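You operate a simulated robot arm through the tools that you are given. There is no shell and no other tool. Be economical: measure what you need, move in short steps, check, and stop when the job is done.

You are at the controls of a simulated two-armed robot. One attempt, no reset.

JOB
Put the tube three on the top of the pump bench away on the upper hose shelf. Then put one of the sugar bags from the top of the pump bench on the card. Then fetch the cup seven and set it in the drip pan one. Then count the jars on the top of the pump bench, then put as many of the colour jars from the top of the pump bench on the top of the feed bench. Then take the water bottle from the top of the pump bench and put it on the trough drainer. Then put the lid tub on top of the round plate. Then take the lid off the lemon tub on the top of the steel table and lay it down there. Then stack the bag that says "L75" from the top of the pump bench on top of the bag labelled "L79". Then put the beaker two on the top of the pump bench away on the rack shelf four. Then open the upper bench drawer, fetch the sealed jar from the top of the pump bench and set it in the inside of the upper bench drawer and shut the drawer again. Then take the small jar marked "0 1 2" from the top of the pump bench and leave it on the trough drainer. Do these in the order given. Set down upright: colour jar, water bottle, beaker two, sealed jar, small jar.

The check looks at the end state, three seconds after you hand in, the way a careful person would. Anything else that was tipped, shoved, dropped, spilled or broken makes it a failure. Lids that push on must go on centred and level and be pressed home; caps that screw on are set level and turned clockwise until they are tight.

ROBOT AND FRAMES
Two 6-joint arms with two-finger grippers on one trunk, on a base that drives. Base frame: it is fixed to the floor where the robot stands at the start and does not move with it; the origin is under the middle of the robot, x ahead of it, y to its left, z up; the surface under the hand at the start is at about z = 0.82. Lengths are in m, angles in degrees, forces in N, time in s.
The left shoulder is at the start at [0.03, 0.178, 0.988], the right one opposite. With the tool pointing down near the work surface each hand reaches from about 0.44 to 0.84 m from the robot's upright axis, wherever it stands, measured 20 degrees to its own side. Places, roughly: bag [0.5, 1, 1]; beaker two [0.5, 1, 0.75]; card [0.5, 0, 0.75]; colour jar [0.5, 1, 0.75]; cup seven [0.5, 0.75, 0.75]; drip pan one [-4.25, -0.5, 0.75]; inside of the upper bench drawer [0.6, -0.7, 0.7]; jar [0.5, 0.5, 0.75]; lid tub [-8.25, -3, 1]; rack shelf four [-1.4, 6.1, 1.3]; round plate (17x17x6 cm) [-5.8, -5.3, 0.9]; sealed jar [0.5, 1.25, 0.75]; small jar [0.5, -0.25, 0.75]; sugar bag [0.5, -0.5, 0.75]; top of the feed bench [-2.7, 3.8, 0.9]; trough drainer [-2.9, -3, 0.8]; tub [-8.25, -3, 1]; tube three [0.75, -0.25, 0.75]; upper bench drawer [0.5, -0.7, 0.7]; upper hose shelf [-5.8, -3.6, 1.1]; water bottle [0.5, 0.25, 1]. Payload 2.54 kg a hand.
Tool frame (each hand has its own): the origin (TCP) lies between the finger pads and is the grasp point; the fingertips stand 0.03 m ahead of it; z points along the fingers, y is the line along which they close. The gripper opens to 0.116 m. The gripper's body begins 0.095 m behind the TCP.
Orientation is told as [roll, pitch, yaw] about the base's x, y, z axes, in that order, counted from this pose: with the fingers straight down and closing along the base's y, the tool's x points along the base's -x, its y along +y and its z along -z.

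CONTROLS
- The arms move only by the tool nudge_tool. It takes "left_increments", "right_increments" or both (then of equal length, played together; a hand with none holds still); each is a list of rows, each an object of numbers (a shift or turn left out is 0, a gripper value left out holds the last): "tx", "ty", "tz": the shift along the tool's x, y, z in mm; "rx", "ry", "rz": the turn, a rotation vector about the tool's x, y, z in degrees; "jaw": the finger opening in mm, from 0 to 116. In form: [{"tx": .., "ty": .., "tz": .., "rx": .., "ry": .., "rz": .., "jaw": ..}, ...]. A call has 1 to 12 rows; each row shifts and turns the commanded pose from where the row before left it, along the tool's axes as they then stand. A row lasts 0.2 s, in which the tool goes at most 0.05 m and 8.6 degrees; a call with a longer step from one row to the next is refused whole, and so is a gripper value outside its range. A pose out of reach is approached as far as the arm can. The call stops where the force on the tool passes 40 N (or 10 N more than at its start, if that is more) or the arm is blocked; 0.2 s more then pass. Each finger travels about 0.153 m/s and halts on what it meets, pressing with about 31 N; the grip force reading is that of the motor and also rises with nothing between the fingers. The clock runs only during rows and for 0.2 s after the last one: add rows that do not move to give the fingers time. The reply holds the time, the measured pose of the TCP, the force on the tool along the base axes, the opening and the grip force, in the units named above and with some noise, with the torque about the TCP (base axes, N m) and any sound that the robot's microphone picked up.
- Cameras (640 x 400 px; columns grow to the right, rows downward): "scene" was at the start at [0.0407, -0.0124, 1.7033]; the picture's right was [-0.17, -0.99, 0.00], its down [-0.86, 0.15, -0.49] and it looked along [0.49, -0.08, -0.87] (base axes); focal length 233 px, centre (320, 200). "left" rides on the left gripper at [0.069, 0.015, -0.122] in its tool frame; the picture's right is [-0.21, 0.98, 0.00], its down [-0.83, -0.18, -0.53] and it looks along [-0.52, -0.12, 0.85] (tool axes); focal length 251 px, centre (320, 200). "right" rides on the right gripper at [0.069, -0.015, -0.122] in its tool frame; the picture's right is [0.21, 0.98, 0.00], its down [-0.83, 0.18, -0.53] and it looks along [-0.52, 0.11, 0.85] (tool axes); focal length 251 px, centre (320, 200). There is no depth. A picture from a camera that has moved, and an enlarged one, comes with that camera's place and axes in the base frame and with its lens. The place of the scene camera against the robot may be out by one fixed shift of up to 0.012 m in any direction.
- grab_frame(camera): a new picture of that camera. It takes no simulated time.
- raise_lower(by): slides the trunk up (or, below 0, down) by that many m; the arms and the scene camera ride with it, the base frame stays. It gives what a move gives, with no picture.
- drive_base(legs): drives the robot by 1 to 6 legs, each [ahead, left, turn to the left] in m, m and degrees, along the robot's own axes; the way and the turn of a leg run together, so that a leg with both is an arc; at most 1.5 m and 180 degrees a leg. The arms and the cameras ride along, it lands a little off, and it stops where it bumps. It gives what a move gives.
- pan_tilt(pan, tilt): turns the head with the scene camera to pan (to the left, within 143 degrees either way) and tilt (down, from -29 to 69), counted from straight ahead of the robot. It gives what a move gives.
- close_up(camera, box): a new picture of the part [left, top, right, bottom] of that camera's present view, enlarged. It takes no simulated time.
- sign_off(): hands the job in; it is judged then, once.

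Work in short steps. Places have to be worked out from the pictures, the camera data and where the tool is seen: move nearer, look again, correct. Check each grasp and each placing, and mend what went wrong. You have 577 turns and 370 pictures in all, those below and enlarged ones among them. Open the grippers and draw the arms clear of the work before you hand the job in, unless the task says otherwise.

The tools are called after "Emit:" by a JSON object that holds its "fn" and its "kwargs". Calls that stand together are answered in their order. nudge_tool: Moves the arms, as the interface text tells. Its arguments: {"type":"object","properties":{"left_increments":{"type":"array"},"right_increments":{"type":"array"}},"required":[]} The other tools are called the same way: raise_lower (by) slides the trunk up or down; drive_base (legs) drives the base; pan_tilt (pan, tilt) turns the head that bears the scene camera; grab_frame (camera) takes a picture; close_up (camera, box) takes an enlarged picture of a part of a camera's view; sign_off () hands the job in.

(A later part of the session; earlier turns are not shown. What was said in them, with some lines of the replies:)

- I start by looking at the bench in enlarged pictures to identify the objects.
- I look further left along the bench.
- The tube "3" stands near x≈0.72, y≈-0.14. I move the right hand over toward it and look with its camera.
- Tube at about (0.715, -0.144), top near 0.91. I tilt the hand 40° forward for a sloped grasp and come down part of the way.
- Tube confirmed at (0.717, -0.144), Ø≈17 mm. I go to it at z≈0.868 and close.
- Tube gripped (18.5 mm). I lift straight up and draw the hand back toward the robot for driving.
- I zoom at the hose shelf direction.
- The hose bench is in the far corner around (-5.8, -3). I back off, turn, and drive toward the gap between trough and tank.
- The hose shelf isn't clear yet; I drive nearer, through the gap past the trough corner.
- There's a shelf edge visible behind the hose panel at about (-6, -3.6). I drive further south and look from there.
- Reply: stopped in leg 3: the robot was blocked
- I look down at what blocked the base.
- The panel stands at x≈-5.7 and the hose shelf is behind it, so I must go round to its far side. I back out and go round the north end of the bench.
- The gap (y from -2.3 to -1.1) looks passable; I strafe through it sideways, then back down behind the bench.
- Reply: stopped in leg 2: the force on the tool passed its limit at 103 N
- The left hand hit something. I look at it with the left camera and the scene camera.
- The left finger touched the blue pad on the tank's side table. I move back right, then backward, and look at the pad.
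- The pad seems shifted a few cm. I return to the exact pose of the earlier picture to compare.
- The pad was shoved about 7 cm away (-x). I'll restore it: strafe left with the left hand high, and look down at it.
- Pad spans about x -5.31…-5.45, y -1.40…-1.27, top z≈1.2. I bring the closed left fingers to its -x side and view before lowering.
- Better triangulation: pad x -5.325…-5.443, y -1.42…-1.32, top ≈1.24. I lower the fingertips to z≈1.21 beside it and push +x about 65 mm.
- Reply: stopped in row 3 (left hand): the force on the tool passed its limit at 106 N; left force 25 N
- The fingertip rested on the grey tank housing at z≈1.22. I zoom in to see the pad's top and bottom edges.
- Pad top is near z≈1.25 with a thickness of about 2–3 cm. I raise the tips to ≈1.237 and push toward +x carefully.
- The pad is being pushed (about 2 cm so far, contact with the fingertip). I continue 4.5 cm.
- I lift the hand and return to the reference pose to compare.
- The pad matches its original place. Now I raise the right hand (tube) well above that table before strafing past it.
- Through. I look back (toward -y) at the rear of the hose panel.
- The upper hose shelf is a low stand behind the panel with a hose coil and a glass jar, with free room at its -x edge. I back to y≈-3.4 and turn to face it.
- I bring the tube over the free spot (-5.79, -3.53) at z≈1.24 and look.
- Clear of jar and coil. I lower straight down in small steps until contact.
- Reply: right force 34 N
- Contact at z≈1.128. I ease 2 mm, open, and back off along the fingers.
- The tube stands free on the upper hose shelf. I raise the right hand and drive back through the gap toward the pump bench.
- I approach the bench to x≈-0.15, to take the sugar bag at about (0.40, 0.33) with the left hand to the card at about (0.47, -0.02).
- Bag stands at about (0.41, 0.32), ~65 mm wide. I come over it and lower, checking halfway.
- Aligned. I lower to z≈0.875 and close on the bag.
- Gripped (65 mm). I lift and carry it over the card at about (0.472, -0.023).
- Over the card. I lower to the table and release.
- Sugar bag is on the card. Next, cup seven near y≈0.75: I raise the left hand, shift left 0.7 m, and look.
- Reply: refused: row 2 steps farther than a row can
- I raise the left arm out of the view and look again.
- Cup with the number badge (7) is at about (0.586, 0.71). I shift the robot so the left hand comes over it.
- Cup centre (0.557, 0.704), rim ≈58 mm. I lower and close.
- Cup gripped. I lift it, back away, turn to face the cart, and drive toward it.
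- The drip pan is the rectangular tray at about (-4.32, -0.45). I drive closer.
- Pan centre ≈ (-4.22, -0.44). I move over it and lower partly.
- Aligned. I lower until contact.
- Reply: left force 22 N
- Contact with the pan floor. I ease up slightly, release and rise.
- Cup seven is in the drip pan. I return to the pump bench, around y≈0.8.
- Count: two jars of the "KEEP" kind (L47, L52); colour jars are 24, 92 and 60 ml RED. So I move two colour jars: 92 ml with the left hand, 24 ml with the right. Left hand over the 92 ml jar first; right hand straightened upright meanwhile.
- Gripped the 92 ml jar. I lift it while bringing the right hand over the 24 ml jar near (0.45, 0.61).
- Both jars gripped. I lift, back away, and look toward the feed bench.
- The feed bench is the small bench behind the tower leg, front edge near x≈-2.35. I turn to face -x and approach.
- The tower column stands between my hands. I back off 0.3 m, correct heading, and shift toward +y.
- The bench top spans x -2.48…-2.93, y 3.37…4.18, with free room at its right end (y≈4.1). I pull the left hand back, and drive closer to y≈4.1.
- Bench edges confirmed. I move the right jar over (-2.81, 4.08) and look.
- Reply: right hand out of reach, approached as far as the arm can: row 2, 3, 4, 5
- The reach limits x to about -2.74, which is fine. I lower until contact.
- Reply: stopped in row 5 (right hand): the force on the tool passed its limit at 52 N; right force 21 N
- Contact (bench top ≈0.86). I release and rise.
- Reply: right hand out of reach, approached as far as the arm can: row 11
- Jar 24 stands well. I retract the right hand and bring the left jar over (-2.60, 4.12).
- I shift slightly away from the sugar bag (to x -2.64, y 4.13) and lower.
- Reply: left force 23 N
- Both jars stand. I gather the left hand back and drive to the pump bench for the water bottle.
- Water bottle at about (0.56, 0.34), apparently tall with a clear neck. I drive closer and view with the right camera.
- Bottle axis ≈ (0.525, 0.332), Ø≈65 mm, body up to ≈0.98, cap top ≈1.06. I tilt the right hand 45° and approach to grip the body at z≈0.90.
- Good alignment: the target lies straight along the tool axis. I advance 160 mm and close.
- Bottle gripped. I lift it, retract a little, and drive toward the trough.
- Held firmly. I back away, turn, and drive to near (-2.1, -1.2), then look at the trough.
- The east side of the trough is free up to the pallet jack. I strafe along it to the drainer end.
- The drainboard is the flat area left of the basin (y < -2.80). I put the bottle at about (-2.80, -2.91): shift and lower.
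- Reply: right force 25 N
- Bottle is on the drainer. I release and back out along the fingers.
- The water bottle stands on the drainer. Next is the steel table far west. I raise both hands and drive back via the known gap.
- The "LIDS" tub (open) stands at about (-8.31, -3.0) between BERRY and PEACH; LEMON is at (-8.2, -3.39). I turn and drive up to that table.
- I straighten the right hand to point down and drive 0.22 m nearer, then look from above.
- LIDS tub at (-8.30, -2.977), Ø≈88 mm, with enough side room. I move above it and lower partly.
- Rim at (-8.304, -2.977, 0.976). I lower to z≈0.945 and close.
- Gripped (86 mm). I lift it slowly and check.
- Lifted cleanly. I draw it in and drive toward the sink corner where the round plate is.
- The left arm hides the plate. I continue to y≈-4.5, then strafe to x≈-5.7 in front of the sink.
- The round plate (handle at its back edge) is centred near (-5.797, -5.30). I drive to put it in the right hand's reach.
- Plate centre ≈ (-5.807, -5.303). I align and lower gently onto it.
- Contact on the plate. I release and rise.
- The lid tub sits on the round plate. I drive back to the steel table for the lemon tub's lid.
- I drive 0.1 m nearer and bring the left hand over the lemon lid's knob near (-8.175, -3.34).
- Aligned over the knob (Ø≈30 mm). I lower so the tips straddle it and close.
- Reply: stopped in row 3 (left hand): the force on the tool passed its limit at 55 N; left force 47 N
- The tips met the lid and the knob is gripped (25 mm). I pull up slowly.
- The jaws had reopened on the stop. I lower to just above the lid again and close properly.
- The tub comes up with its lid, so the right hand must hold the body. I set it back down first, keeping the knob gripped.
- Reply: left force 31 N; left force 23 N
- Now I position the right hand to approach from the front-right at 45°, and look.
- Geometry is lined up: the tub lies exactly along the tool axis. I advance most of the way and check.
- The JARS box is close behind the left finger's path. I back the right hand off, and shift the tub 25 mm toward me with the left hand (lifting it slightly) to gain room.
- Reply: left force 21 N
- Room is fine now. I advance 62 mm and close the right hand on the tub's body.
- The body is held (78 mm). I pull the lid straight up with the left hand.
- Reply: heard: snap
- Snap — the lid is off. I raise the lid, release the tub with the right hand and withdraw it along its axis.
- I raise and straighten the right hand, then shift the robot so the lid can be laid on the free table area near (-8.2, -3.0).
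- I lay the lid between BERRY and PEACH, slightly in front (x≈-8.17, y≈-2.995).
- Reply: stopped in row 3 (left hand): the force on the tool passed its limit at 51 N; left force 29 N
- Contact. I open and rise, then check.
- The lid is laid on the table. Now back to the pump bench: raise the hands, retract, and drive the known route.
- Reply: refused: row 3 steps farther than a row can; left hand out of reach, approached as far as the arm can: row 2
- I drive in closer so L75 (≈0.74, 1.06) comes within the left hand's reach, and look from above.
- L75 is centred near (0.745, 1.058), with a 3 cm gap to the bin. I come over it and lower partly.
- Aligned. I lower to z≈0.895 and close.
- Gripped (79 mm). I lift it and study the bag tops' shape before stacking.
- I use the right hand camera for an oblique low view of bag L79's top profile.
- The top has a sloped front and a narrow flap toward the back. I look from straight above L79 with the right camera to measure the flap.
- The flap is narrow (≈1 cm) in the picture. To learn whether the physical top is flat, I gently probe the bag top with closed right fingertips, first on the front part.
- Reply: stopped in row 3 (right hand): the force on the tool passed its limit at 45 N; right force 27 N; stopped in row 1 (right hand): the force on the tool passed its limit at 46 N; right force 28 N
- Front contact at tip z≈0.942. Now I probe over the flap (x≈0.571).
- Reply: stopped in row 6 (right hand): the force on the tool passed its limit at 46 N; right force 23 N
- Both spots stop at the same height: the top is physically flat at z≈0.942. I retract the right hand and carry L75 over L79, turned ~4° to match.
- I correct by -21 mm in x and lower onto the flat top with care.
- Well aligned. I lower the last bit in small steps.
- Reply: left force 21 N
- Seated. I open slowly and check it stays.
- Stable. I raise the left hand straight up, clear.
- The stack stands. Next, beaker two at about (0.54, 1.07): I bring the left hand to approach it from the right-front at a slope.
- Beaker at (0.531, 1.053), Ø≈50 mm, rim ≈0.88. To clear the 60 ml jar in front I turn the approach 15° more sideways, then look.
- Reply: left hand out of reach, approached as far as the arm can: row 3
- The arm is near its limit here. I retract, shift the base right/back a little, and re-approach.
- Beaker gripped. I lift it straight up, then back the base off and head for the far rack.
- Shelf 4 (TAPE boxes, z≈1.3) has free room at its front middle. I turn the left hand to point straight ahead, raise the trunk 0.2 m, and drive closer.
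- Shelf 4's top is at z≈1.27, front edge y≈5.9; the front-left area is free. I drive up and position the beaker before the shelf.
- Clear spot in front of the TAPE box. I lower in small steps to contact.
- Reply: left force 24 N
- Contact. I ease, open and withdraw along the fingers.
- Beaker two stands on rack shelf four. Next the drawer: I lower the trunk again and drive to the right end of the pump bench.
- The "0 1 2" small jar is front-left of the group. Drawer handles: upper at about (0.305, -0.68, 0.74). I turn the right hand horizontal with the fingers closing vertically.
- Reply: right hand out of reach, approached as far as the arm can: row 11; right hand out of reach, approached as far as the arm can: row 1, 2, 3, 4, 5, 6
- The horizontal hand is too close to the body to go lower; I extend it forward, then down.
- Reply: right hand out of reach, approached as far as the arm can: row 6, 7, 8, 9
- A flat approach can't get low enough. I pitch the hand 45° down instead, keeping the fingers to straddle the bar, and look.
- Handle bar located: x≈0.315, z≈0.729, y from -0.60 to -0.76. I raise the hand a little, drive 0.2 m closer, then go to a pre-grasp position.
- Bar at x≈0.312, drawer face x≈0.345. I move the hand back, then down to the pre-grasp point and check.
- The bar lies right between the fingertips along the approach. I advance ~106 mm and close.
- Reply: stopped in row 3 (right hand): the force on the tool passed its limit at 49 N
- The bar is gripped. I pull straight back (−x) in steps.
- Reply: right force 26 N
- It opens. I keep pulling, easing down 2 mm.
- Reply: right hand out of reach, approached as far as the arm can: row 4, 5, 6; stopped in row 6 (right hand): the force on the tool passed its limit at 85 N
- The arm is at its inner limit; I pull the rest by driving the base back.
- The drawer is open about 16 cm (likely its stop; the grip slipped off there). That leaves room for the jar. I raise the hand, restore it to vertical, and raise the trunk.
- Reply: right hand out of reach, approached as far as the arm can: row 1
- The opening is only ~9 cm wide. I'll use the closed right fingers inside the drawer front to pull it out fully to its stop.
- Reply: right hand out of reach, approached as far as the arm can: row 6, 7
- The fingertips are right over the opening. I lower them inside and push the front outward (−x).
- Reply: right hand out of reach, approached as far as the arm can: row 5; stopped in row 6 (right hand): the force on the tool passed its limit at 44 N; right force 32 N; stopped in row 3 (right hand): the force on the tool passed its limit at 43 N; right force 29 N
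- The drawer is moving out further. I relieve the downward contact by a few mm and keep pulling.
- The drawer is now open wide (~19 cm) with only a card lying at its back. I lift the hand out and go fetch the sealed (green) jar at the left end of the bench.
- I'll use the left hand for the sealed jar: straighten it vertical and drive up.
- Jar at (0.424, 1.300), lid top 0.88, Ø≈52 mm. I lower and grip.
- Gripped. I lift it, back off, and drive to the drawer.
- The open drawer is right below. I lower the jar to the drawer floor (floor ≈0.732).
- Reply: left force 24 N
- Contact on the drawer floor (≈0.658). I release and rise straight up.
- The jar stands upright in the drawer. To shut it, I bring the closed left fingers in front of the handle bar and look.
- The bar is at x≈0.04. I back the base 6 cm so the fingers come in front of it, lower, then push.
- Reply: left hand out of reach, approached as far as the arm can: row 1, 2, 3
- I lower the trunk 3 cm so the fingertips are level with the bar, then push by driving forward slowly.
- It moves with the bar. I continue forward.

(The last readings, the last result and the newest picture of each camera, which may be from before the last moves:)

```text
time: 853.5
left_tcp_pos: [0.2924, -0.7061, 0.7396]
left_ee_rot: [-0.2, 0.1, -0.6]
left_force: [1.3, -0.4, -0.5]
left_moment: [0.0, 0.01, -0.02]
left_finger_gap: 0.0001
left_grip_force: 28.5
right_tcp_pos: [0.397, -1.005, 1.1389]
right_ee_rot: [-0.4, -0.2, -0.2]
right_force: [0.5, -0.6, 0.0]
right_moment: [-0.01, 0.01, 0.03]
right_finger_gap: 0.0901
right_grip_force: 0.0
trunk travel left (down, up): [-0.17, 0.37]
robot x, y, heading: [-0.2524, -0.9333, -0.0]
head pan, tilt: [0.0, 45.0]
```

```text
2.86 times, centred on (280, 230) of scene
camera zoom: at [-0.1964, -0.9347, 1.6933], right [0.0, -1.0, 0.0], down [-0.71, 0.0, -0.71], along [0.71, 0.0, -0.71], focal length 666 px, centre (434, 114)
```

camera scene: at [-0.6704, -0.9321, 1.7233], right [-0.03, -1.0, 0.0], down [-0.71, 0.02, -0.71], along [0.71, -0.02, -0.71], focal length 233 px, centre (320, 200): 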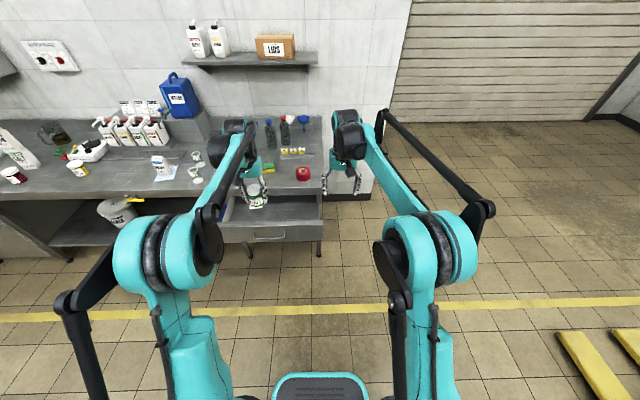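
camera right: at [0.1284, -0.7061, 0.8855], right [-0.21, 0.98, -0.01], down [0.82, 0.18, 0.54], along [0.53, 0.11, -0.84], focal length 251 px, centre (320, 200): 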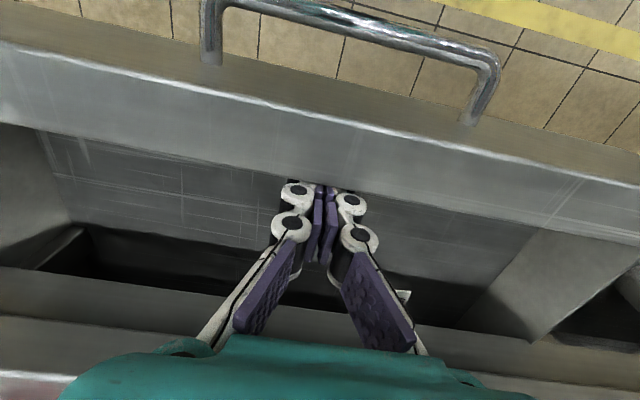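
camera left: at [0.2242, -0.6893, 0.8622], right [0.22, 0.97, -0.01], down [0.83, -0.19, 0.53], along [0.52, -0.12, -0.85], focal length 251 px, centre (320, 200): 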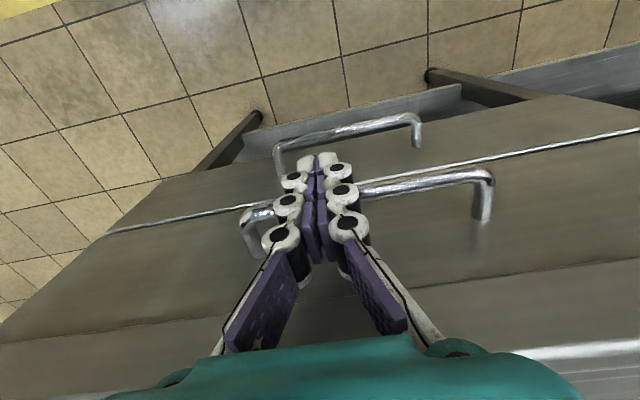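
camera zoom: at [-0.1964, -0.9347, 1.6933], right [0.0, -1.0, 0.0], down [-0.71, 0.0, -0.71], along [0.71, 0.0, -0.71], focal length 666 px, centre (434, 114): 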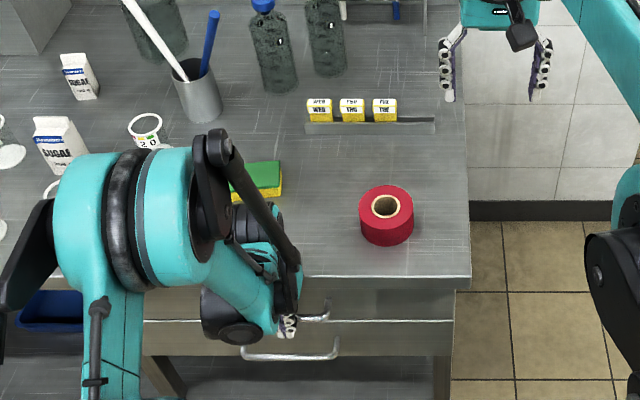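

Emit:
{"fn": "nudge_tool", "kwargs": {"left_increments": [{"tx": -4}, {"tx": -4}, {"tx": -4}, {"tx": -4}, {"tx": -4}]}}

Emit:
{"fn": "grab_frame", "kwargs": {"camera": "left"}}

```text
time: 854.2
left_tcp_pos: [0.2948, -0.7058, 0.7403]
left_ee_rot: [-0.4, 0.9, -0.5]
left_force: [-8.3, 0.2, 2.4]
left_moment: [0.06, 0.17, 0.05]
left_finger_gap: 0.0
left_grip_force: 28.5
right_tcp_pos: [0.3954, -1.0048, 1.1403]
right_ee_rot: [-0.5, -0.2, -0.1]
right_force: [-0.4, -0.2, 0.2]
right_moment: [0.0, 0.04, -0.01]
right_finger_gap: 0.09
right_grip_force: 0.1
trunk travel left (down, up): [-0.17, 0.37]
robot x, y, heading: [-0.2531, -0.9368, -0.1]
head pan, tilt: [0.0, 45.0]
stopped in row 3 (left hand): the force on the tool passed its limit at 46 N (the readings are from after the stop); the commanded pose is now the measured one
```

```text
121 pictures are left
camera left: at [0.2289, -0.6898, 0.8636], right [0.22, 0.97, -0.01], down [0.83, -0.19, 0.52], along [0.51, -0.12, -0.85], focal length 251 px, centre (320, 200)
```

left: 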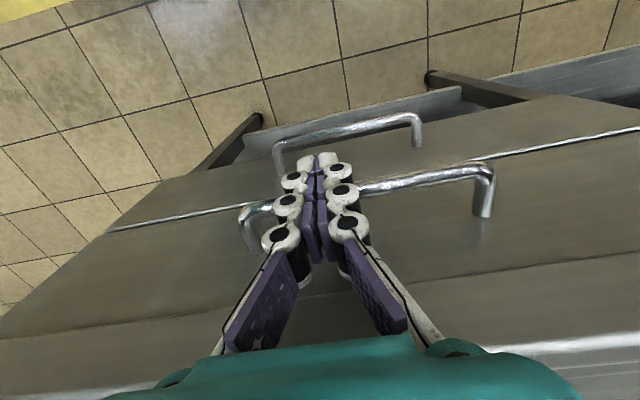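

The drawer is shut against its stop. I back away, raise the trunk and hand, and verify.

Emit:
{"fn": "drive_base", "kwargs": {"legs": [[-0.25, 0, 0]]}}

Emit:
{"fn": "nudge_tool", "kwargs": {"left_increments": [{"tz": -45}, {"tz": -45}, {"tz": -45}, {"tz": -45}, {"tz": -45}, {"tz": -45}, {"tz": -45}, {"tz": -45}, {"tz": -45, "jaw": 90}]}}

Emit:
{"fn": "raise_lower", "kwargs": {"by": 0.03}}

Emit:
{"fn": "drive_base", "kwargs": {"legs": [[0, 0.65, 0]]}}

Emit:
{"fn": "grab_frame", "kwargs": {"camera": "scene"}}

```text
time: 856.0
left_tcp_pos: [0.0458, -0.7043, 0.7399]
left_ee_rot: [-0.4, 0.7, -0.4]
left_force: [0.1, -0.4, -0.2]
left_moment: [-0.01, -0.06, 0.01]
left_finger_gap: 0.0
left_grip_force: 28.4
right_tcp_pos: [0.1463, -1.0046, 1.1404]
right_ee_rot: [-0.4, -0.3, -0.1]
right_force: [-0.8, -0.4, 0.9]
right_moment: [0.02, -0.04, 0.02]
right_finger_gap: 0.0899
right_grip_force: 0.0
trunk travel left (down, up): [-0.17, 0.37]
robot x, y, heading: [-0.5053, -0.9321, 0.2]
head pan, tilt: [0.0, 45.0]
```

```text
time: 858.0
left_tcp_pos: [0.0533, -0.7031, 1.1454]
left_ee_rot: [-0.3, 0.7, -0.4]
left_force: [-0.5, -0.2, 0.1]
left_moment: [-0.01, -0.01, -0.01]
left_finger_gap: 0.0903
left_grip_force: 0.6
right_tcp_pos: [0.1462, -1.0033, 1.1405]
right_ee_rot: [-0.4, -0.2, 0.0]
right_force: [0.0, -0.3, -0.8]
right_moment: [-0.01, -0.03, -0.01]
right_finger_gap: 0.09
right_grip_force: 0.0
trunk travel left (down, up): [-0.17, 0.37]
robot x, y, heading: [-0.5031, -0.9329, -0.1]
head pan, tilt: [0.0, 45.0]
```

```text
time: 858.8
left_tcp_pos: [0.0541, -0.7039, 1.1741]
left_ee_rot: [-0.4, 0.8, -0.4]
left_force: [-0.1, 0.2, -0.8]
left_moment: [0.01, 0.04, 0.01]
left_finger_gap: 0.0902
left_grip_force: 0.2
right_tcp_pos: [0.1468, -1.0035, 1.1705]
right_ee_rot: [-0.4, -0.1, -0.1]
right_force: [0.1, -0.2, 0.7]
right_moment: [0.01, 0.01, -0.03]
right_finger_gap: 0.0902
right_grip_force: 0.0
trunk travel left (down, up): [-0.2, 0.34]
robot x, y, heading: [-0.5042, -0.9336, 0.1]
head pan, tilt: [0.0, 45.0]
```

```text
time: 862.4
left_tcp_pos: [0.0548, -0.0562, 1.1743]
left_ee_rot: [-0.4, 0.8, -0.7]
left_force: [0.5, -0.8, 0.9]
left_moment: [-0.06, 0.0, 0.02]
left_finger_gap: 0.09
left_grip_force: 0.0
right_tcp_pos: [0.1468, -0.3575, 1.1704]
right_ee_rot: [-0.4, -0.2, -0.3]
right_force: [0.6, -0.4, -0.1]
right_moment: [-0.03, -0.02, -0.01]
right_finger_gap: 0.09
right_grip_force: 0.0
trunk travel left (down, up): [-0.2, 0.34]
robot x, y, heading: [-0.5019, -0.2819, -0.2]
head pan, tilt: [0.0, 45.0]
```

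```text
120 pictures are left
camera scene: at [-0.4458, -0.2847, 1.7233], right [0.0, -1.0, 0.0], down [-0.71, 0.0, -0.71], along [0.71, 0.0, -0.71], focal length 233 px, centre (320, 200)
```

scene: 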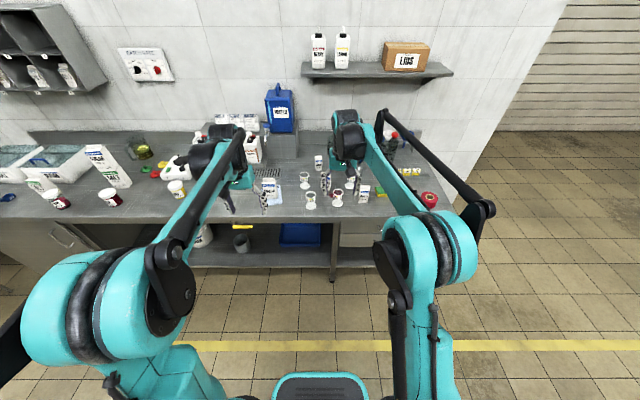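

Emit:
{"fn": "close_up", "kwargs": {"camera": "scene", "box": [250, 140, 450, 280]}}

Emit:
{"fn": "grab_frame", "kwargs": {"camera": "right"}}

```text
2.86 times, centred on (350, 210) of scene
camera zoom: at [-0.4458, -0.2847, 1.7233], right [0.0, -1.0, 0.0], down [-0.71, 0.0, -0.71], along [0.71, 0.0, -0.71], focal length 666 px, centre (234, 171)
```

zoom: 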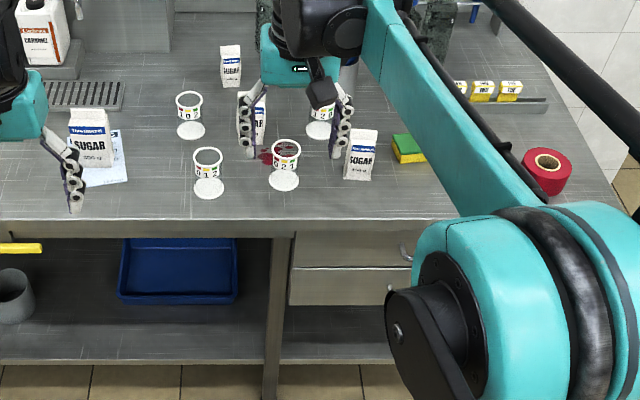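

```text
118 pictures are left
camera right: at [0.0786, -0.3723, 1.2922], right [-0.21, 0.98, -0.01], down [0.83, 0.18, 0.54], along [0.52, 0.1, -0.84], focal length 251 px, centre (320, 200)
```

right: 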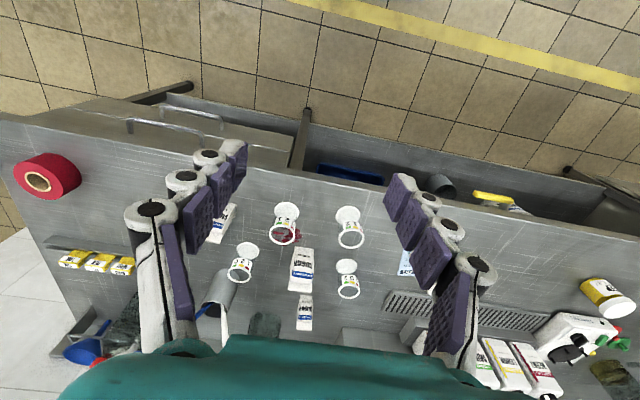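

Emit:
{"fn": "close_up", "kwargs": {"camera": "scene", "box": [300, 165, 364, 213]}}

Emit:
{"fn": "close_up", "kwargs": {"camera": "right", "box": [210, 190, 380, 310]}}

```text
8.33 times, centred on (332, 189) of scene
camera zoom: at [-0.4458, -0.2847, 1.7233], right [0.0, -1.0, 0.0], down [-0.71, 0.0, -0.71], along [0.71, 0.0, -0.71], focal length 1943 px, centre (220, 292)
```

zoom: 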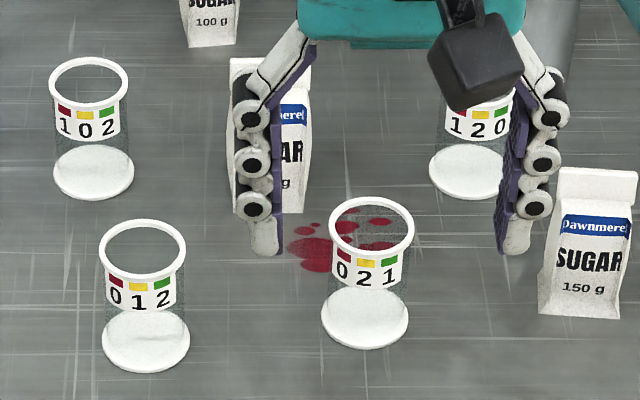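

```text
3.33 times, centred on (295, 250) of right
camera zoom: at [0.0786, -0.3723, 1.2922], right [-0.21, 0.98, -0.01], down [0.83, 0.18, 0.54], along [0.52, 0.1, -0.84], focal length 838 px, centre (403, 33)
```

zoom: 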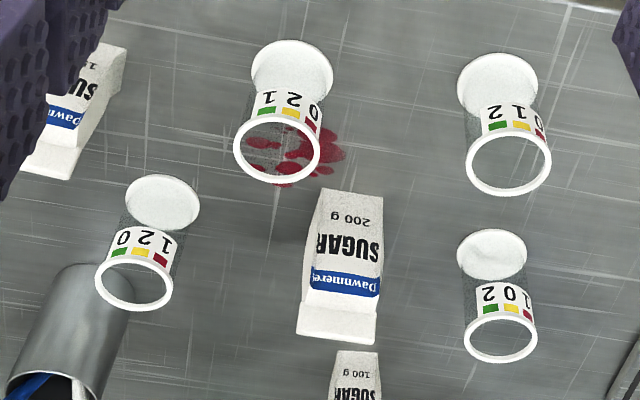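

The "0 1 2" small jar is at about (0.395, -0.244), rim Ø≈51 mm, top ≈0.907. I drive up to take it with the right hand.

Emit:
{"fn": "drive_base", "kwargs": {"legs": [[0.24, 0.18, 0]]}}

Emit:
{"fn": "nudge_tool", "kwargs": {"right_increments": [{"tx": 15, "ty": -25, "tz": 30, "jaw": 78}, {"ty": -25, "tz": 30}, {"ty": -15, "tz": 30}, {}]}}

Emit:
{"fn": "grab_frame", "kwargs": {"camera": "right"}}

```text
time: 864.5
left_tcp_pos: [0.2985, 0.1182, 1.1754]
left_ee_rot: [-0.4, 0.9, -1.0]
left_force: [-0.1, 0.0, 0.3]
left_moment: [-0.03, 0.06, -0.03]
left_finger_gap: 0.0899
left_grip_force: 0.1
right_tcp_pos: [0.3895, -0.1839, 1.1699]
right_ee_rot: [-0.4, -0.1, -0.7]
right_force: [0.9, 0.6, -0.2]
right_moment: [-0.04, 0.03, -0.01]
right_finger_gap: 0.0902
right_grip_force: 0.1
trunk travel left (down, up): [-0.2, 0.34]
robot x, y, heading: [-0.2601, -0.1043, -0.3]
head pan, tilt: [0.0, 45.0]
```

```text
time: 865.5
left_tcp_pos: [0.2971, 0.1174, 1.1751]
left_ee_rot: [-0.4, 0.8, -1.0]
left_force: [0.4, -1.0, -0.8]
left_moment: [-0.06, 0.0, 0.01]
left_finger_gap: 0.09
left_grip_force: 0.0
right_tcp_pos: [0.3725, -0.2515, 1.0796]
right_ee_rot: [-0.4, -0.2, -0.7]
right_force: [-0.1, 0.1, 0.0]
right_moment: [-0.01, 0.03, 0.0]
right_finger_gap: 0.078
right_grip_force: 0.0
trunk travel left (down, up): [-0.2, 0.34]
robot x, y, heading: [-0.2623, -0.1069, -0.4]
head pan, tilt: [0.0, 45.0]
```

```text
115 pictures are left
camera right: at [0.3036, -0.2662, 1.2012], right [-0.2, 0.98, -0.01], down [0.83, 0.18, 0.54], along [0.53, 0.1, -0.84], focal length 251 px, centre (320, 200)
```

right: 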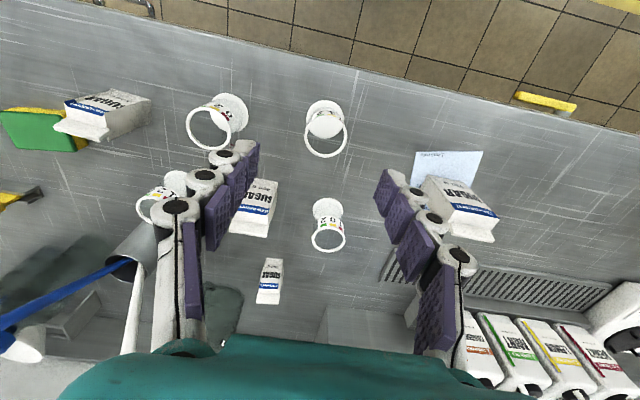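

Emit:
{"fn": "nudge_tool", "kwargs": {"right_increments": [{"tx": -26, "ty": 8.5, "tz": 30}, {"tz": 45}, {"tz": 45}, {}]}}

Emit:
{"fn": "grab_frame", "kwargs": {"camera": "right"}}

```text
time: 866.5
left_tcp_pos: [0.2975, 0.1174, 1.1757]
left_ee_rot: [-0.4, 0.7, -1.0]
left_force: [-0.1, 1.0, 0.2]
left_moment: [0.01, -0.05, 0.0]
left_finger_gap: 0.0901
left_grip_force: 0.0
right_tcp_pos: [0.3972, -0.242, 0.9596]
right_ee_rot: [-0.4, -0.3, -0.7]
right_force: [-0.9, 0.3, -0.3]
right_moment: [-0.04, -0.04, 0.02]
right_finger_gap: 0.078
right_grip_force: 0.1
trunk travel left (down, up): [-0.2, 0.34]
robot x, y, heading: [-0.2583, -0.1062, -0.5]
head pan, tilt: [0.0, 45.0]
```

```text
114 pictures are left
camera right: at [0.3294, -0.2564, 1.0809], right [-0.2, 0.98, -0.01], down [0.83, 0.18, 0.54], along [0.53, 0.1, -0.84], focal length 251 px, centre (320, 200)
```

right: 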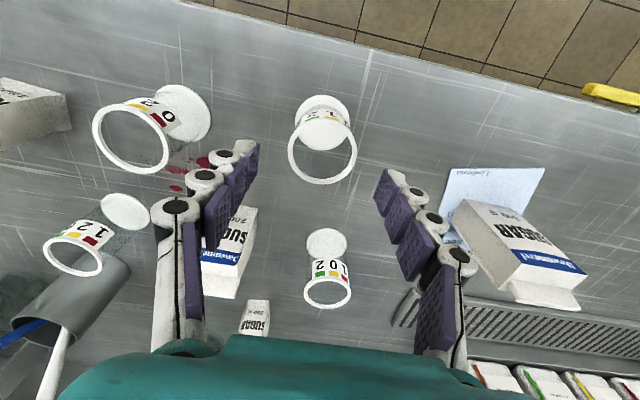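

Emit:
{"fn": "nudge_tool", "kwargs": {"right_increments": [{"tz": 40}, {"tz": 35}, {"tz": 12}, {"jaw": 25}, {}, {}, {}]}}

Emit:
{"fn": "grab_frame", "kwargs": {"camera": "right"}}

```text
time: 868.0
left_tcp_pos: [0.2979, 0.1175, 1.1736]
left_ee_rot: [-0.3, 0.7, -0.9]
left_force: [-0.5, -0.2, -0.2]
left_moment: [-0.01, -0.03, 0.02]
left_finger_gap: 0.09
left_grip_force: 0.0
right_tcp_pos: [0.4002, -0.244, 0.8733]
right_ee_rot: [-0.4, -0.3, -0.6]
right_force: [0.1, -0.3, 0.2]
right_moment: [-0.02, 0.05, -0.01]
right_finger_gap: 0.0484
right_grip_force: 31.4
trunk travel left (down, up): [-0.2, 0.34]
robot x, y, heading: [-0.263, -0.107, -0.5]
head pan, tilt: [0.0, 45.0]
```

```text
113 pictures are left
camera right: at [0.3306, -0.2582, 0.9942], right [-0.2, 0.98, -0.01], down [0.83, 0.17, 0.54], along [0.53, 0.1, -0.84], focal length 251 px, centre (320, 200)
```

right: 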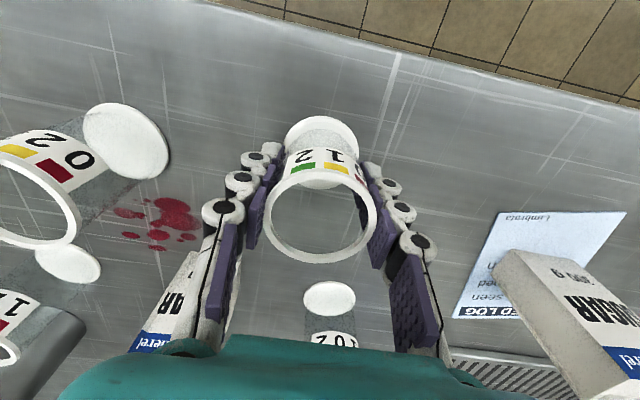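

Gripped. I lift, and drive to the trough drainer as before.

Emit:
{"fn": "nudge_tool", "kwargs": {"right_increments": [{"tz": -20}, {"tz": -45}, {"tz": -45}, {"tz": -45}, {"tz": -45}, {"tz": -45}, {"tz": -45}, {}]}}

Emit:
{"fn": "drive_base", "kwargs": {"legs": [[-0.4, 0, 0], [0, 0, 180], [0.7, 0.55, 0], [0.7, 0.5, 0]]}}

Emit:
{"fn": "grab_frame", "kwargs": {"camera": "right"}}

```text
time: 869.9
left_tcp_pos: [0.2991, 0.1172, 1.1745]
left_ee_rot: [-0.3, 0.8, -1.0]
left_force: [0.3, 0.9, 0.5]
left_moment: [0.01, 0.01, 0.0]
left_finger_gap: 0.0899
left_grip_force: 0.0
right_tcp_pos: [0.3996, -0.2412, 1.1655]
right_ee_rot: [-0.4, -0.1, -0.7]
right_force: [0.2, 1.1, -0.7]
right_moment: [-0.01, 0.0, 0.0]
right_finger_gap: 0.0485
right_grip_force: 30.8
trunk travel left (down, up): [-0.2, 0.34]
robot x, y, heading: [-0.2655, -0.1049, -0.4]
head pan, tilt: [0.0, 45.0]
```

```text
time: 888.1
left_tcp_pos: [-2.6185, -1.3912, 1.1753]
left_ee_rot: [-0.4, 0.7, -179.8]
left_force: [-0.2, -0.1, 0.0]
left_moment: [0.02, 0.0, -0.01]
left_finger_gap: 0.0901
left_grip_force: 0.1
right_tcp_pos: [-2.7261, -1.0333, 1.1654]
right_ee_rot: [-0.5, -0.2, -179.6]
right_force: [0.5, 0.1, 0.1]
right_moment: [0.04, -0.01, 0.02]
right_finger_gap: 0.0482
right_grip_force: 30.9
trunk travel left (down, up): [-0.2, 0.34]
robot x, y, heading: [-2.0622, -1.1569, -179.4]
head pan, tilt: [0.0, 45.0]
```

```text
112 pictures are left
camera right: at [-2.6554, -1.0206, 1.2871], right [0.22, -0.97, -0.01], down [-0.82, -0.19, 0.53], along [-0.52, -0.11, -0.84], focal length 251 px, centre (320, 200)
```

right: 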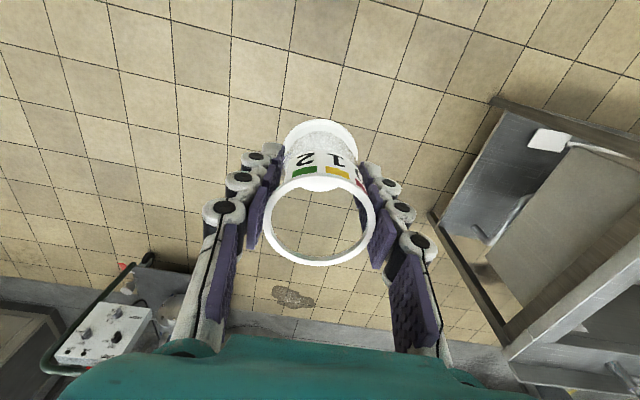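

For the last placement I approach the drainer from its south end, away from the water bottle. I strafe down the east side, then turn to face it.

Emit:
{"fn": "nudge_tool", "kwargs": {"right_increments": [{"tz": -30}, {"tz": -30}]}}

Emit:
{"fn": "drive_base", "kwargs": {"legs": [[0, 1.4, 0], [0, 1.38, 0], [0, 0, -90.5], [0, 0.6, 0]]}}

Emit:
{"fn": "pan_tilt", "kwargs": {"pan": 10, "tilt": 35}}

Emit:
{"fn": "grab_frame", "kwargs": {"camera": "scene"}}

```text
time: 888.8
left_tcp_pos: [-2.6178, -1.3913, 1.177]
left_ee_rot: [-0.5, 0.8, -179.9]
left_force: [0.0, -0.2, 0.0]
left_moment: [-0.02, 0.03, -0.01]
left_finger_gap: 0.0902
left_grip_force: 0.0
right_tcp_pos: [-2.7241, -1.0348, 1.2264]
right_ee_rot: [-0.4, -0.2, -179.5]
right_force: [0.6, -0.7, -0.7]
right_moment: [0.03, 0.01, 0.0]
right_finger_gap: 0.0482
right_grip_force: 31.2
trunk travel left (down, up): [-0.2, 0.34]
robot x, y, heading: [-2.0617, -1.1547, -179.4]
head pan, tilt: [0.0, 45.0]
```

```text
time: 909.1
left_tcp_pos: [-2.8611, -3.3569, 1.1747]
left_ee_rot: [-0.4, 0.8, 89.2]
left_force: [-0.2, 0.3, 0.6]
left_moment: [0.0, -0.03, -0.02]
left_finger_gap: 0.0901
left_grip_force: 0.0
right_tcp_pos: [-2.5026, -3.2541, 1.2253]
right_ee_rot: [-0.4, -0.2, 89.7]
right_force: [-0.4, 0.5, 0.2]
right_moment: [0.05, -0.01, -0.03]
right_finger_gap: 0.0479
right_grip_force: 30.7
trunk travel left (down, up): [-0.2, 0.34]
robot x, y, heading: [-2.6329, -3.913, 89.6]
head pan, tilt: [0.0, 45.0]
```

```text
time: 909.8
left_tcp_pos: [-2.8608, -3.3568, 1.175]
left_ee_rot: [-0.3, 0.8, 89.2]
left_force: [0.2, -0.9, -0.6]
left_moment: [0.0, 0.0, 0.01]
left_finger_gap: 0.0901
left_grip_force: 0.0
right_tcp_pos: [-2.5018, -3.255, 1.2253]
right_ee_rot: [-0.4, -0.1, 89.6]
right_force: [0.2, -0.6, -1.4]
right_moment: [0.03, -0.01, 0.01]
right_finger_gap: 0.0478
right_grip_force: 31.0
trunk travel left (down, up): [-0.2, 0.34]
robot x, y, heading: [-2.6363, -3.9165, 89.6]
head pan, tilt: [10.0, 35.0]
```

```text
111 pictures are left
camera scene: at [-2.643, -3.8587, 1.738], right [0.99, 0.17, 0.0], down [0.1, -0.57, -0.82], along [-0.14, 0.81, -0.57], focal length 233 px, centre (320, 200)
```

scene: 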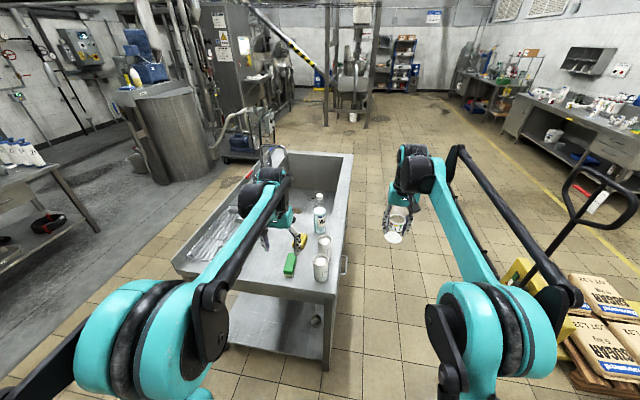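

Emit:
{"fn": "drive_base", "kwargs": {"legs": [[0, 0.5, 0.4]]}}

Emit:
{"fn": "pan_tilt", "kwargs": {"pan": 0, "tilt": 45}}

Emit:
{"fn": "grab_frame", "kwargs": {"camera": "scene"}}

Emit:
{"fn": "grab_frame", "kwargs": {"camera": "right"}}

```text
time: 912.8
left_tcp_pos: [-3.3711, -3.3545, 1.1746]
left_ee_rot: [-0.3, 0.8, 89.3]
left_force: [-0.9, -0.9, -0.3]
left_moment: [0.0, -0.03, -0.01]
left_finger_gap: 0.0899
left_grip_force: 0.0
right_tcp_pos: [-3.0136, -3.2518, 1.2258]
right_ee_rot: [-0.4, -0.3, 89.6]
right_force: [0.2, 0.8, -0.8]
right_moment: [-0.02, -0.08, 0.02]
right_finger_gap: 0.0479
right_grip_force: 31.1
trunk travel left (down, up): [-0.2, 0.34]
robot x, y, heading: [-3.1425, -3.9114, 89.6]
head pan, tilt: [10.0, 35.0]
```

```text
time: 913.5
left_tcp_pos: [-3.3701, -3.3541, 1.1748]
left_ee_rot: [-0.3, 0.8, 89.3]
left_force: [-1.1, 0.8, -0.5]
left_moment: [-0.03, -0.01, 0.0]
left_finger_gap: 0.09
left_grip_force: 0.1
right_tcp_pos: [-3.0125, -3.2515, 1.2264]
right_ee_rot: [-0.4, -0.1, 89.6]
right_force: [0.5, -0.1, -0.3]
right_moment: [-0.01, -0.03, 0.03]
right_finger_gap: 0.0478
right_grip_force: 30.7
trunk travel left (down, up): [-0.2, 0.34]
robot x, y, heading: [-3.1424, -3.9118, 89.9]
head pan, tilt: [0.0, 45.0]
```

```text
110 pictures are left
camera scene: at [-3.1372, -3.862, 1.7233], right [1.0, 0.0, 0.0], down [0.0, -0.71, -0.71], along [0.0, 0.71, -0.71], focal length 233 px, centre (320, 200)
```

scene: 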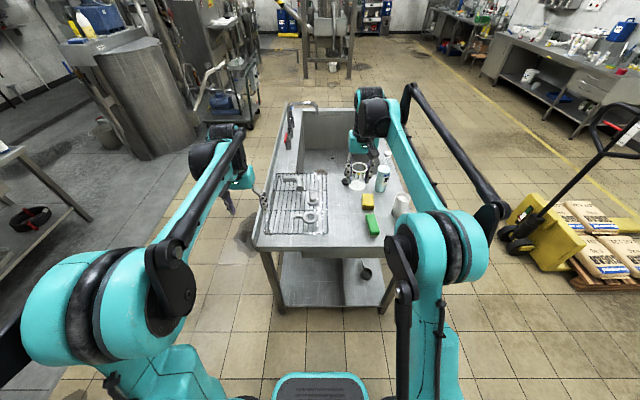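

```text
109 pictures are left
camera right: at [-2.9977, -3.3227, 1.3474], right [-0.98, -0.21, -0.01], down [-0.18, 0.83, 0.54], along [-0.11, 0.52, -0.84], focal length 251 px, centre (320, 200)
```

right: 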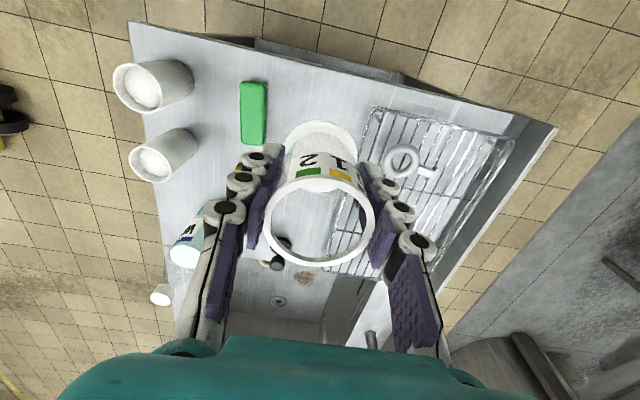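

The free patch between the green sponge and the wire rack is centred near (-3.02, -3.20). I move over it and lower.

Emit:
{"fn": "nudge_tool", "kwargs": {"right_increments": [{"tx": -45, "ty": 4}, {"tz": 45}, {"tz": 45}, {"tz": 45}, {"tz": 45}, {"tz": 45}, {"tz": 45}, {"tz": 30}, {}]}}

Emit:
{"fn": "grab_frame", "kwargs": {"camera": "right"}}

```text
time: 915.5
left_tcp_pos: [-3.3702, -3.3558, 1.1757]
left_ee_rot: [-0.3, 0.7, 89.3]
left_force: [-0.2, 0.2, 0.1]
left_moment: [0.01, 0.0, 0.01]
left_finger_gap: 0.09
left_grip_force: 0.0
right_tcp_pos: [-3.0163, -3.2055, 0.9256]
right_ee_rot: [-0.4, -0.2, 89.6]
right_force: [0.4, -0.1, -1.6]
right_moment: [-0.02, 0.05, 0.0]
right_finger_gap: 0.0477
right_grip_force: 30.3
trunk travel left (down, up): [-0.2, 0.34]
robot x, y, heading: [-3.1398, -3.9139, 89.7]
head pan, tilt: [0.0, 45.0]
```

```text
108 pictures are left
camera right: at [-3.0018, -3.2759, 1.0481], right [-0.98, -0.21, -0.01], down [-0.18, 0.83, 0.54], along [-0.11, 0.52, -0.84], focal length 251 px, centre (320, 200)
```

right: 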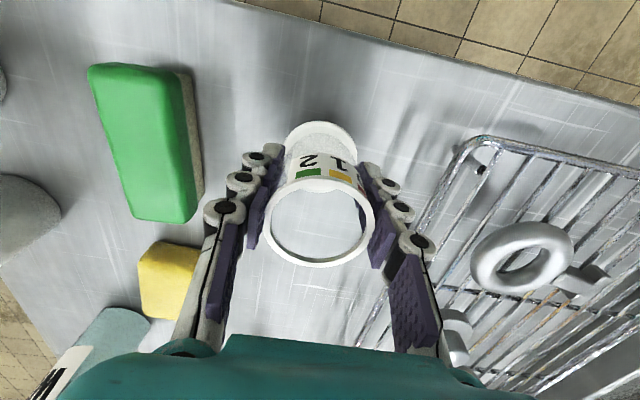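

Clear of everything. I lower the rest until contact.

Emit:
{"fn": "nudge_tool", "kwargs": {"right_increments": [{"tz": 20}, {"tz": 10}, {"tz": 6}, {"tz": 5}, {"tz": 4}, {"tz": 4}, {"tz": 4}]}}

```text
time: 917.0
left_tcp_pos: [-3.3717, -3.3567, 1.1757]
left_ee_rot: [-0.3, 0.8, 89.3]
left_force: [0.5, -0.6, 0.0]
left_moment: [-0.02, 0.0, -0.02]
left_finger_gap: 0.0901
left_grip_force: 0.1
right_tcp_pos: [-3.0149, -3.208, 0.8791]
right_ee_rot: [-0.3, -0.3, 89.7]
right_force: [-2.2, -5.2, 22.3]
right_moment: [-0.1, 0.22, 0.05]
right_finger_gap: 0.0477
right_grip_force: 30.9
trunk travel left (down, up): [-0.2, 0.34]
robot x, y, heading: [-3.142, -3.9125, 89.8]
head pan, tilt: [0.0, 45.0]
stopped in row 7 (right hand): the force on the tool passed its limit at 46 N (the readings are from after the stop); the commanded pose is now the measured one
```

Contact with the drainer. I release and rise.

Emit:
{"fn": "nudge_tool", "kwargs": {"right_increments": [{"tz": -1}, {"jaw": 72}, {}, {}, {"tz": -40}, {"tz": -45}, {"tz": -45}, {"tz": -45}, {"tz": -45}, {"tz": -45}, {"tz": -45}]}}

Emit:
{"fn": "grab_frame", "kwargs": {"camera": "right"}}

```text
time: 919.4
left_tcp_pos: [-3.3715, -3.3555, 1.1746]
left_ee_rot: [-0.4, 0.8, 89.3]
left_force: [0.0, -0.2, -0.1]
left_moment: [0.01, 0.03, 0.0]
left_finger_gap: 0.09
left_grip_force: 0.1
right_tcp_pos: [-3.0151, -3.2074, 1.189]
right_ee_rot: [-0.3, -0.3, 89.8]
right_force: [0.4, 0.1, 0.9]
right_moment: [0.04, 0.02, 0.0]
right_finger_gap: 0.0721
right_grip_force: 0.1
trunk travel left (down, up): [-0.2, 0.34]
robot x, y, heading: [-3.1445, -3.9158, 89.5]
head pan, tilt: [0.0, 45.0]
```

```text
107 pictures are left
camera right: at [-3.0009, -3.278, 1.3106], right [-0.98, -0.21, -0.01], down [-0.18, 0.82, 0.54], along [-0.11, 0.53, -0.84], focal length 251 px, centre (320, 200)
```

right: 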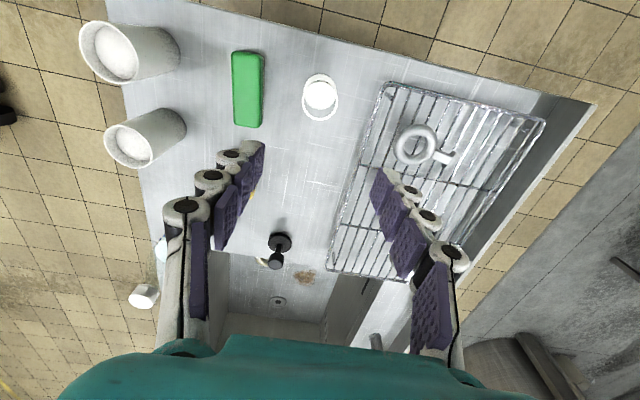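

All tasks done; I verify the drawer, the stack and others from here by zooming, after drawing back the arms.

Emit:
{"fn": "drive_base", "kwargs": {"legs": [[-0.35, 0, 0]]}}

Emit:
{"fn": "pan_tilt", "kwargs": {"pan": -45, "tilt": 12}}

Emit:
{"fn": "grab_frame", "kwargs": {"camera": "scene"}}

```text
time: 921.7
left_tcp_pos: [-3.3695, -3.701, 1.1748]
left_ee_rot: [-0.3, 0.7, 89.1]
left_force: [-0.6, 0.1, 0.3]
left_moment: [0.01, -0.01, 0.01]
left_finger_gap: 0.09
left_grip_force: 0.1
right_tcp_pos: [-3.0141, -3.5535, 1.1882]
right_ee_rot: [-0.2, -0.3, 89.4]
right_force: [-0.2, -0.9, 0.1]
right_moment: [0.06, 0.02, 0.01]
right_finger_gap: 0.0721
right_grip_force: 0.1
trunk travel left (down, up): [-0.2, 0.34]
robot x, y, heading: [-3.1451, -4.2582, 89.4]
head pan, tilt: [0.0, 45.0]
```

```text
time: 922.8
left_tcp_pos: [-3.3694, -3.699, 1.1748]
left_ee_rot: [-0.3, 0.8, 89.1]
left_force: [0.1, 0.2, -0.7]
left_moment: [-0.01, 0.01, 0.03]
left_finger_gap: 0.09
left_grip_force: 0.1
right_tcp_pos: [-3.0149, -3.553, 1.1877]
right_ee_rot: [-0.3, -0.2, 89.5]
right_force: [-0.4, -0.2, 0.3]
right_moment: [0.01, 0.04, 0.0]
right_finger_gap: 0.072
right_grip_force: 0.0
trunk travel left (down, up): [-0.2, 0.34]
robot x, y, heading: [-3.145, -4.2594, 89.8]
head pan, tilt: [-45.0, 12.0]
```

```text
106 pictures are left
camera scene: at [-3.0734, -4.2243, 1.7749], right [0.7, -0.71, 0.0], down [-0.15, -0.15, -0.98], along [0.7, 0.69, -0.21], focal length 233 px, centre (320, 200)
```

scene: 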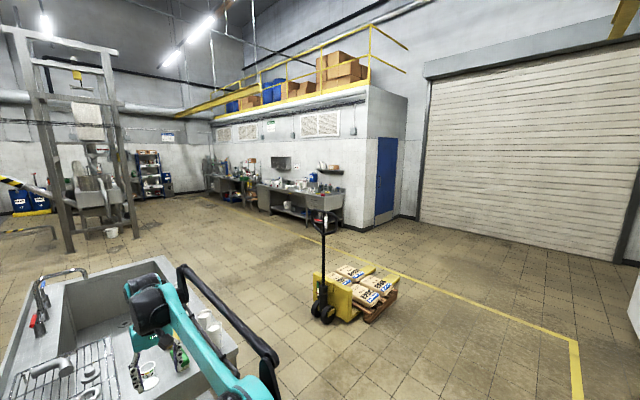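

Emit:
{"fn": "close_up", "kwargs": {"camera": "scene", "box": [240, 160, 350, 235]}}

Emit:
{"fn": "close_up", "kwargs": {"camera": "scene", "box": [60, 270, 280, 400]}}

```text
5.33 times, centred on (295, 198) of scene
camera zoom: at [-3.0734, -4.2243, 1.7749], right [0.7, -0.71, 0.0], down [-0.15, -0.15, -0.98], along [0.7, 0.69, -0.21], focal length 1244 px, centre (453, 213)
```

zoom: 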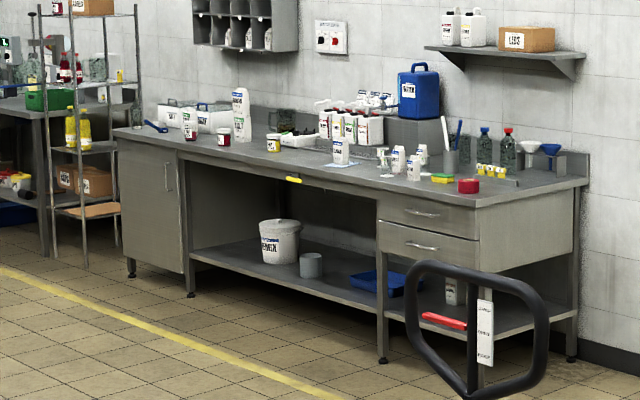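

```text
2.91 times, centred on (170, 335) of scene
camera zoom: at [-3.0734, -4.2243, 1.7749], right [0.7, -0.71, 0.0], down [-0.15, -0.15, -0.98], along [0.7, 0.69, -0.21], focal length 678 px, centre (756, -193)
```

zoom: 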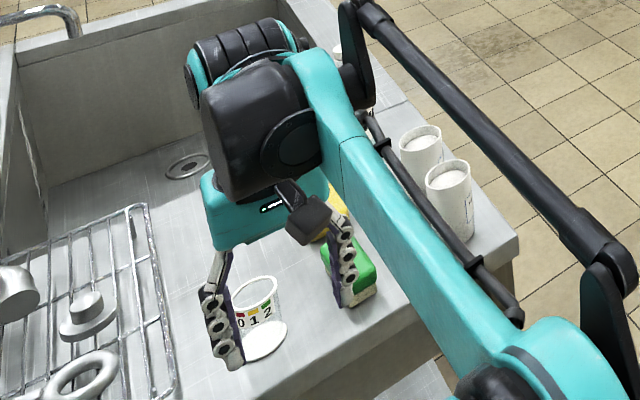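

Drawers are flush, the stack stands, and the jar and bottle are upright on the drainer; grippers are open and clear. I hand in.

Emit:
{"fn": "sign_off", "kwargs": {}}

```text
The job is handed in.
```

I did all eleven jobs in the order given and handed in. The pictures show each object where it belongs. At the end I looked again at the bag stack, the shut drawer and the 0 1 2 jar. These points could affect the check:

- **Jar count:** I took "jars" to mean the two marked KEEP (L47 and L52), so I moved two colour jars to the feed bench: the 24 ml and the 92 ml. The 60 ml jar stayed on the pump bench.
- **Blue pad by the tank:** The left hand pushed it about 7 cm while I was driving past. I pushed it back, and it matched an earlier picture closely.
- **Base bump:** The base was stopped once near the hose bench, probably by the bucket on the floor. The bucket's position looked unchanged to within 2–3 cm.
- **Lemon tub:** I moved it about 2.5 cm toward the table front to make room for the hand that held it while the lid came off. I did not move it back.
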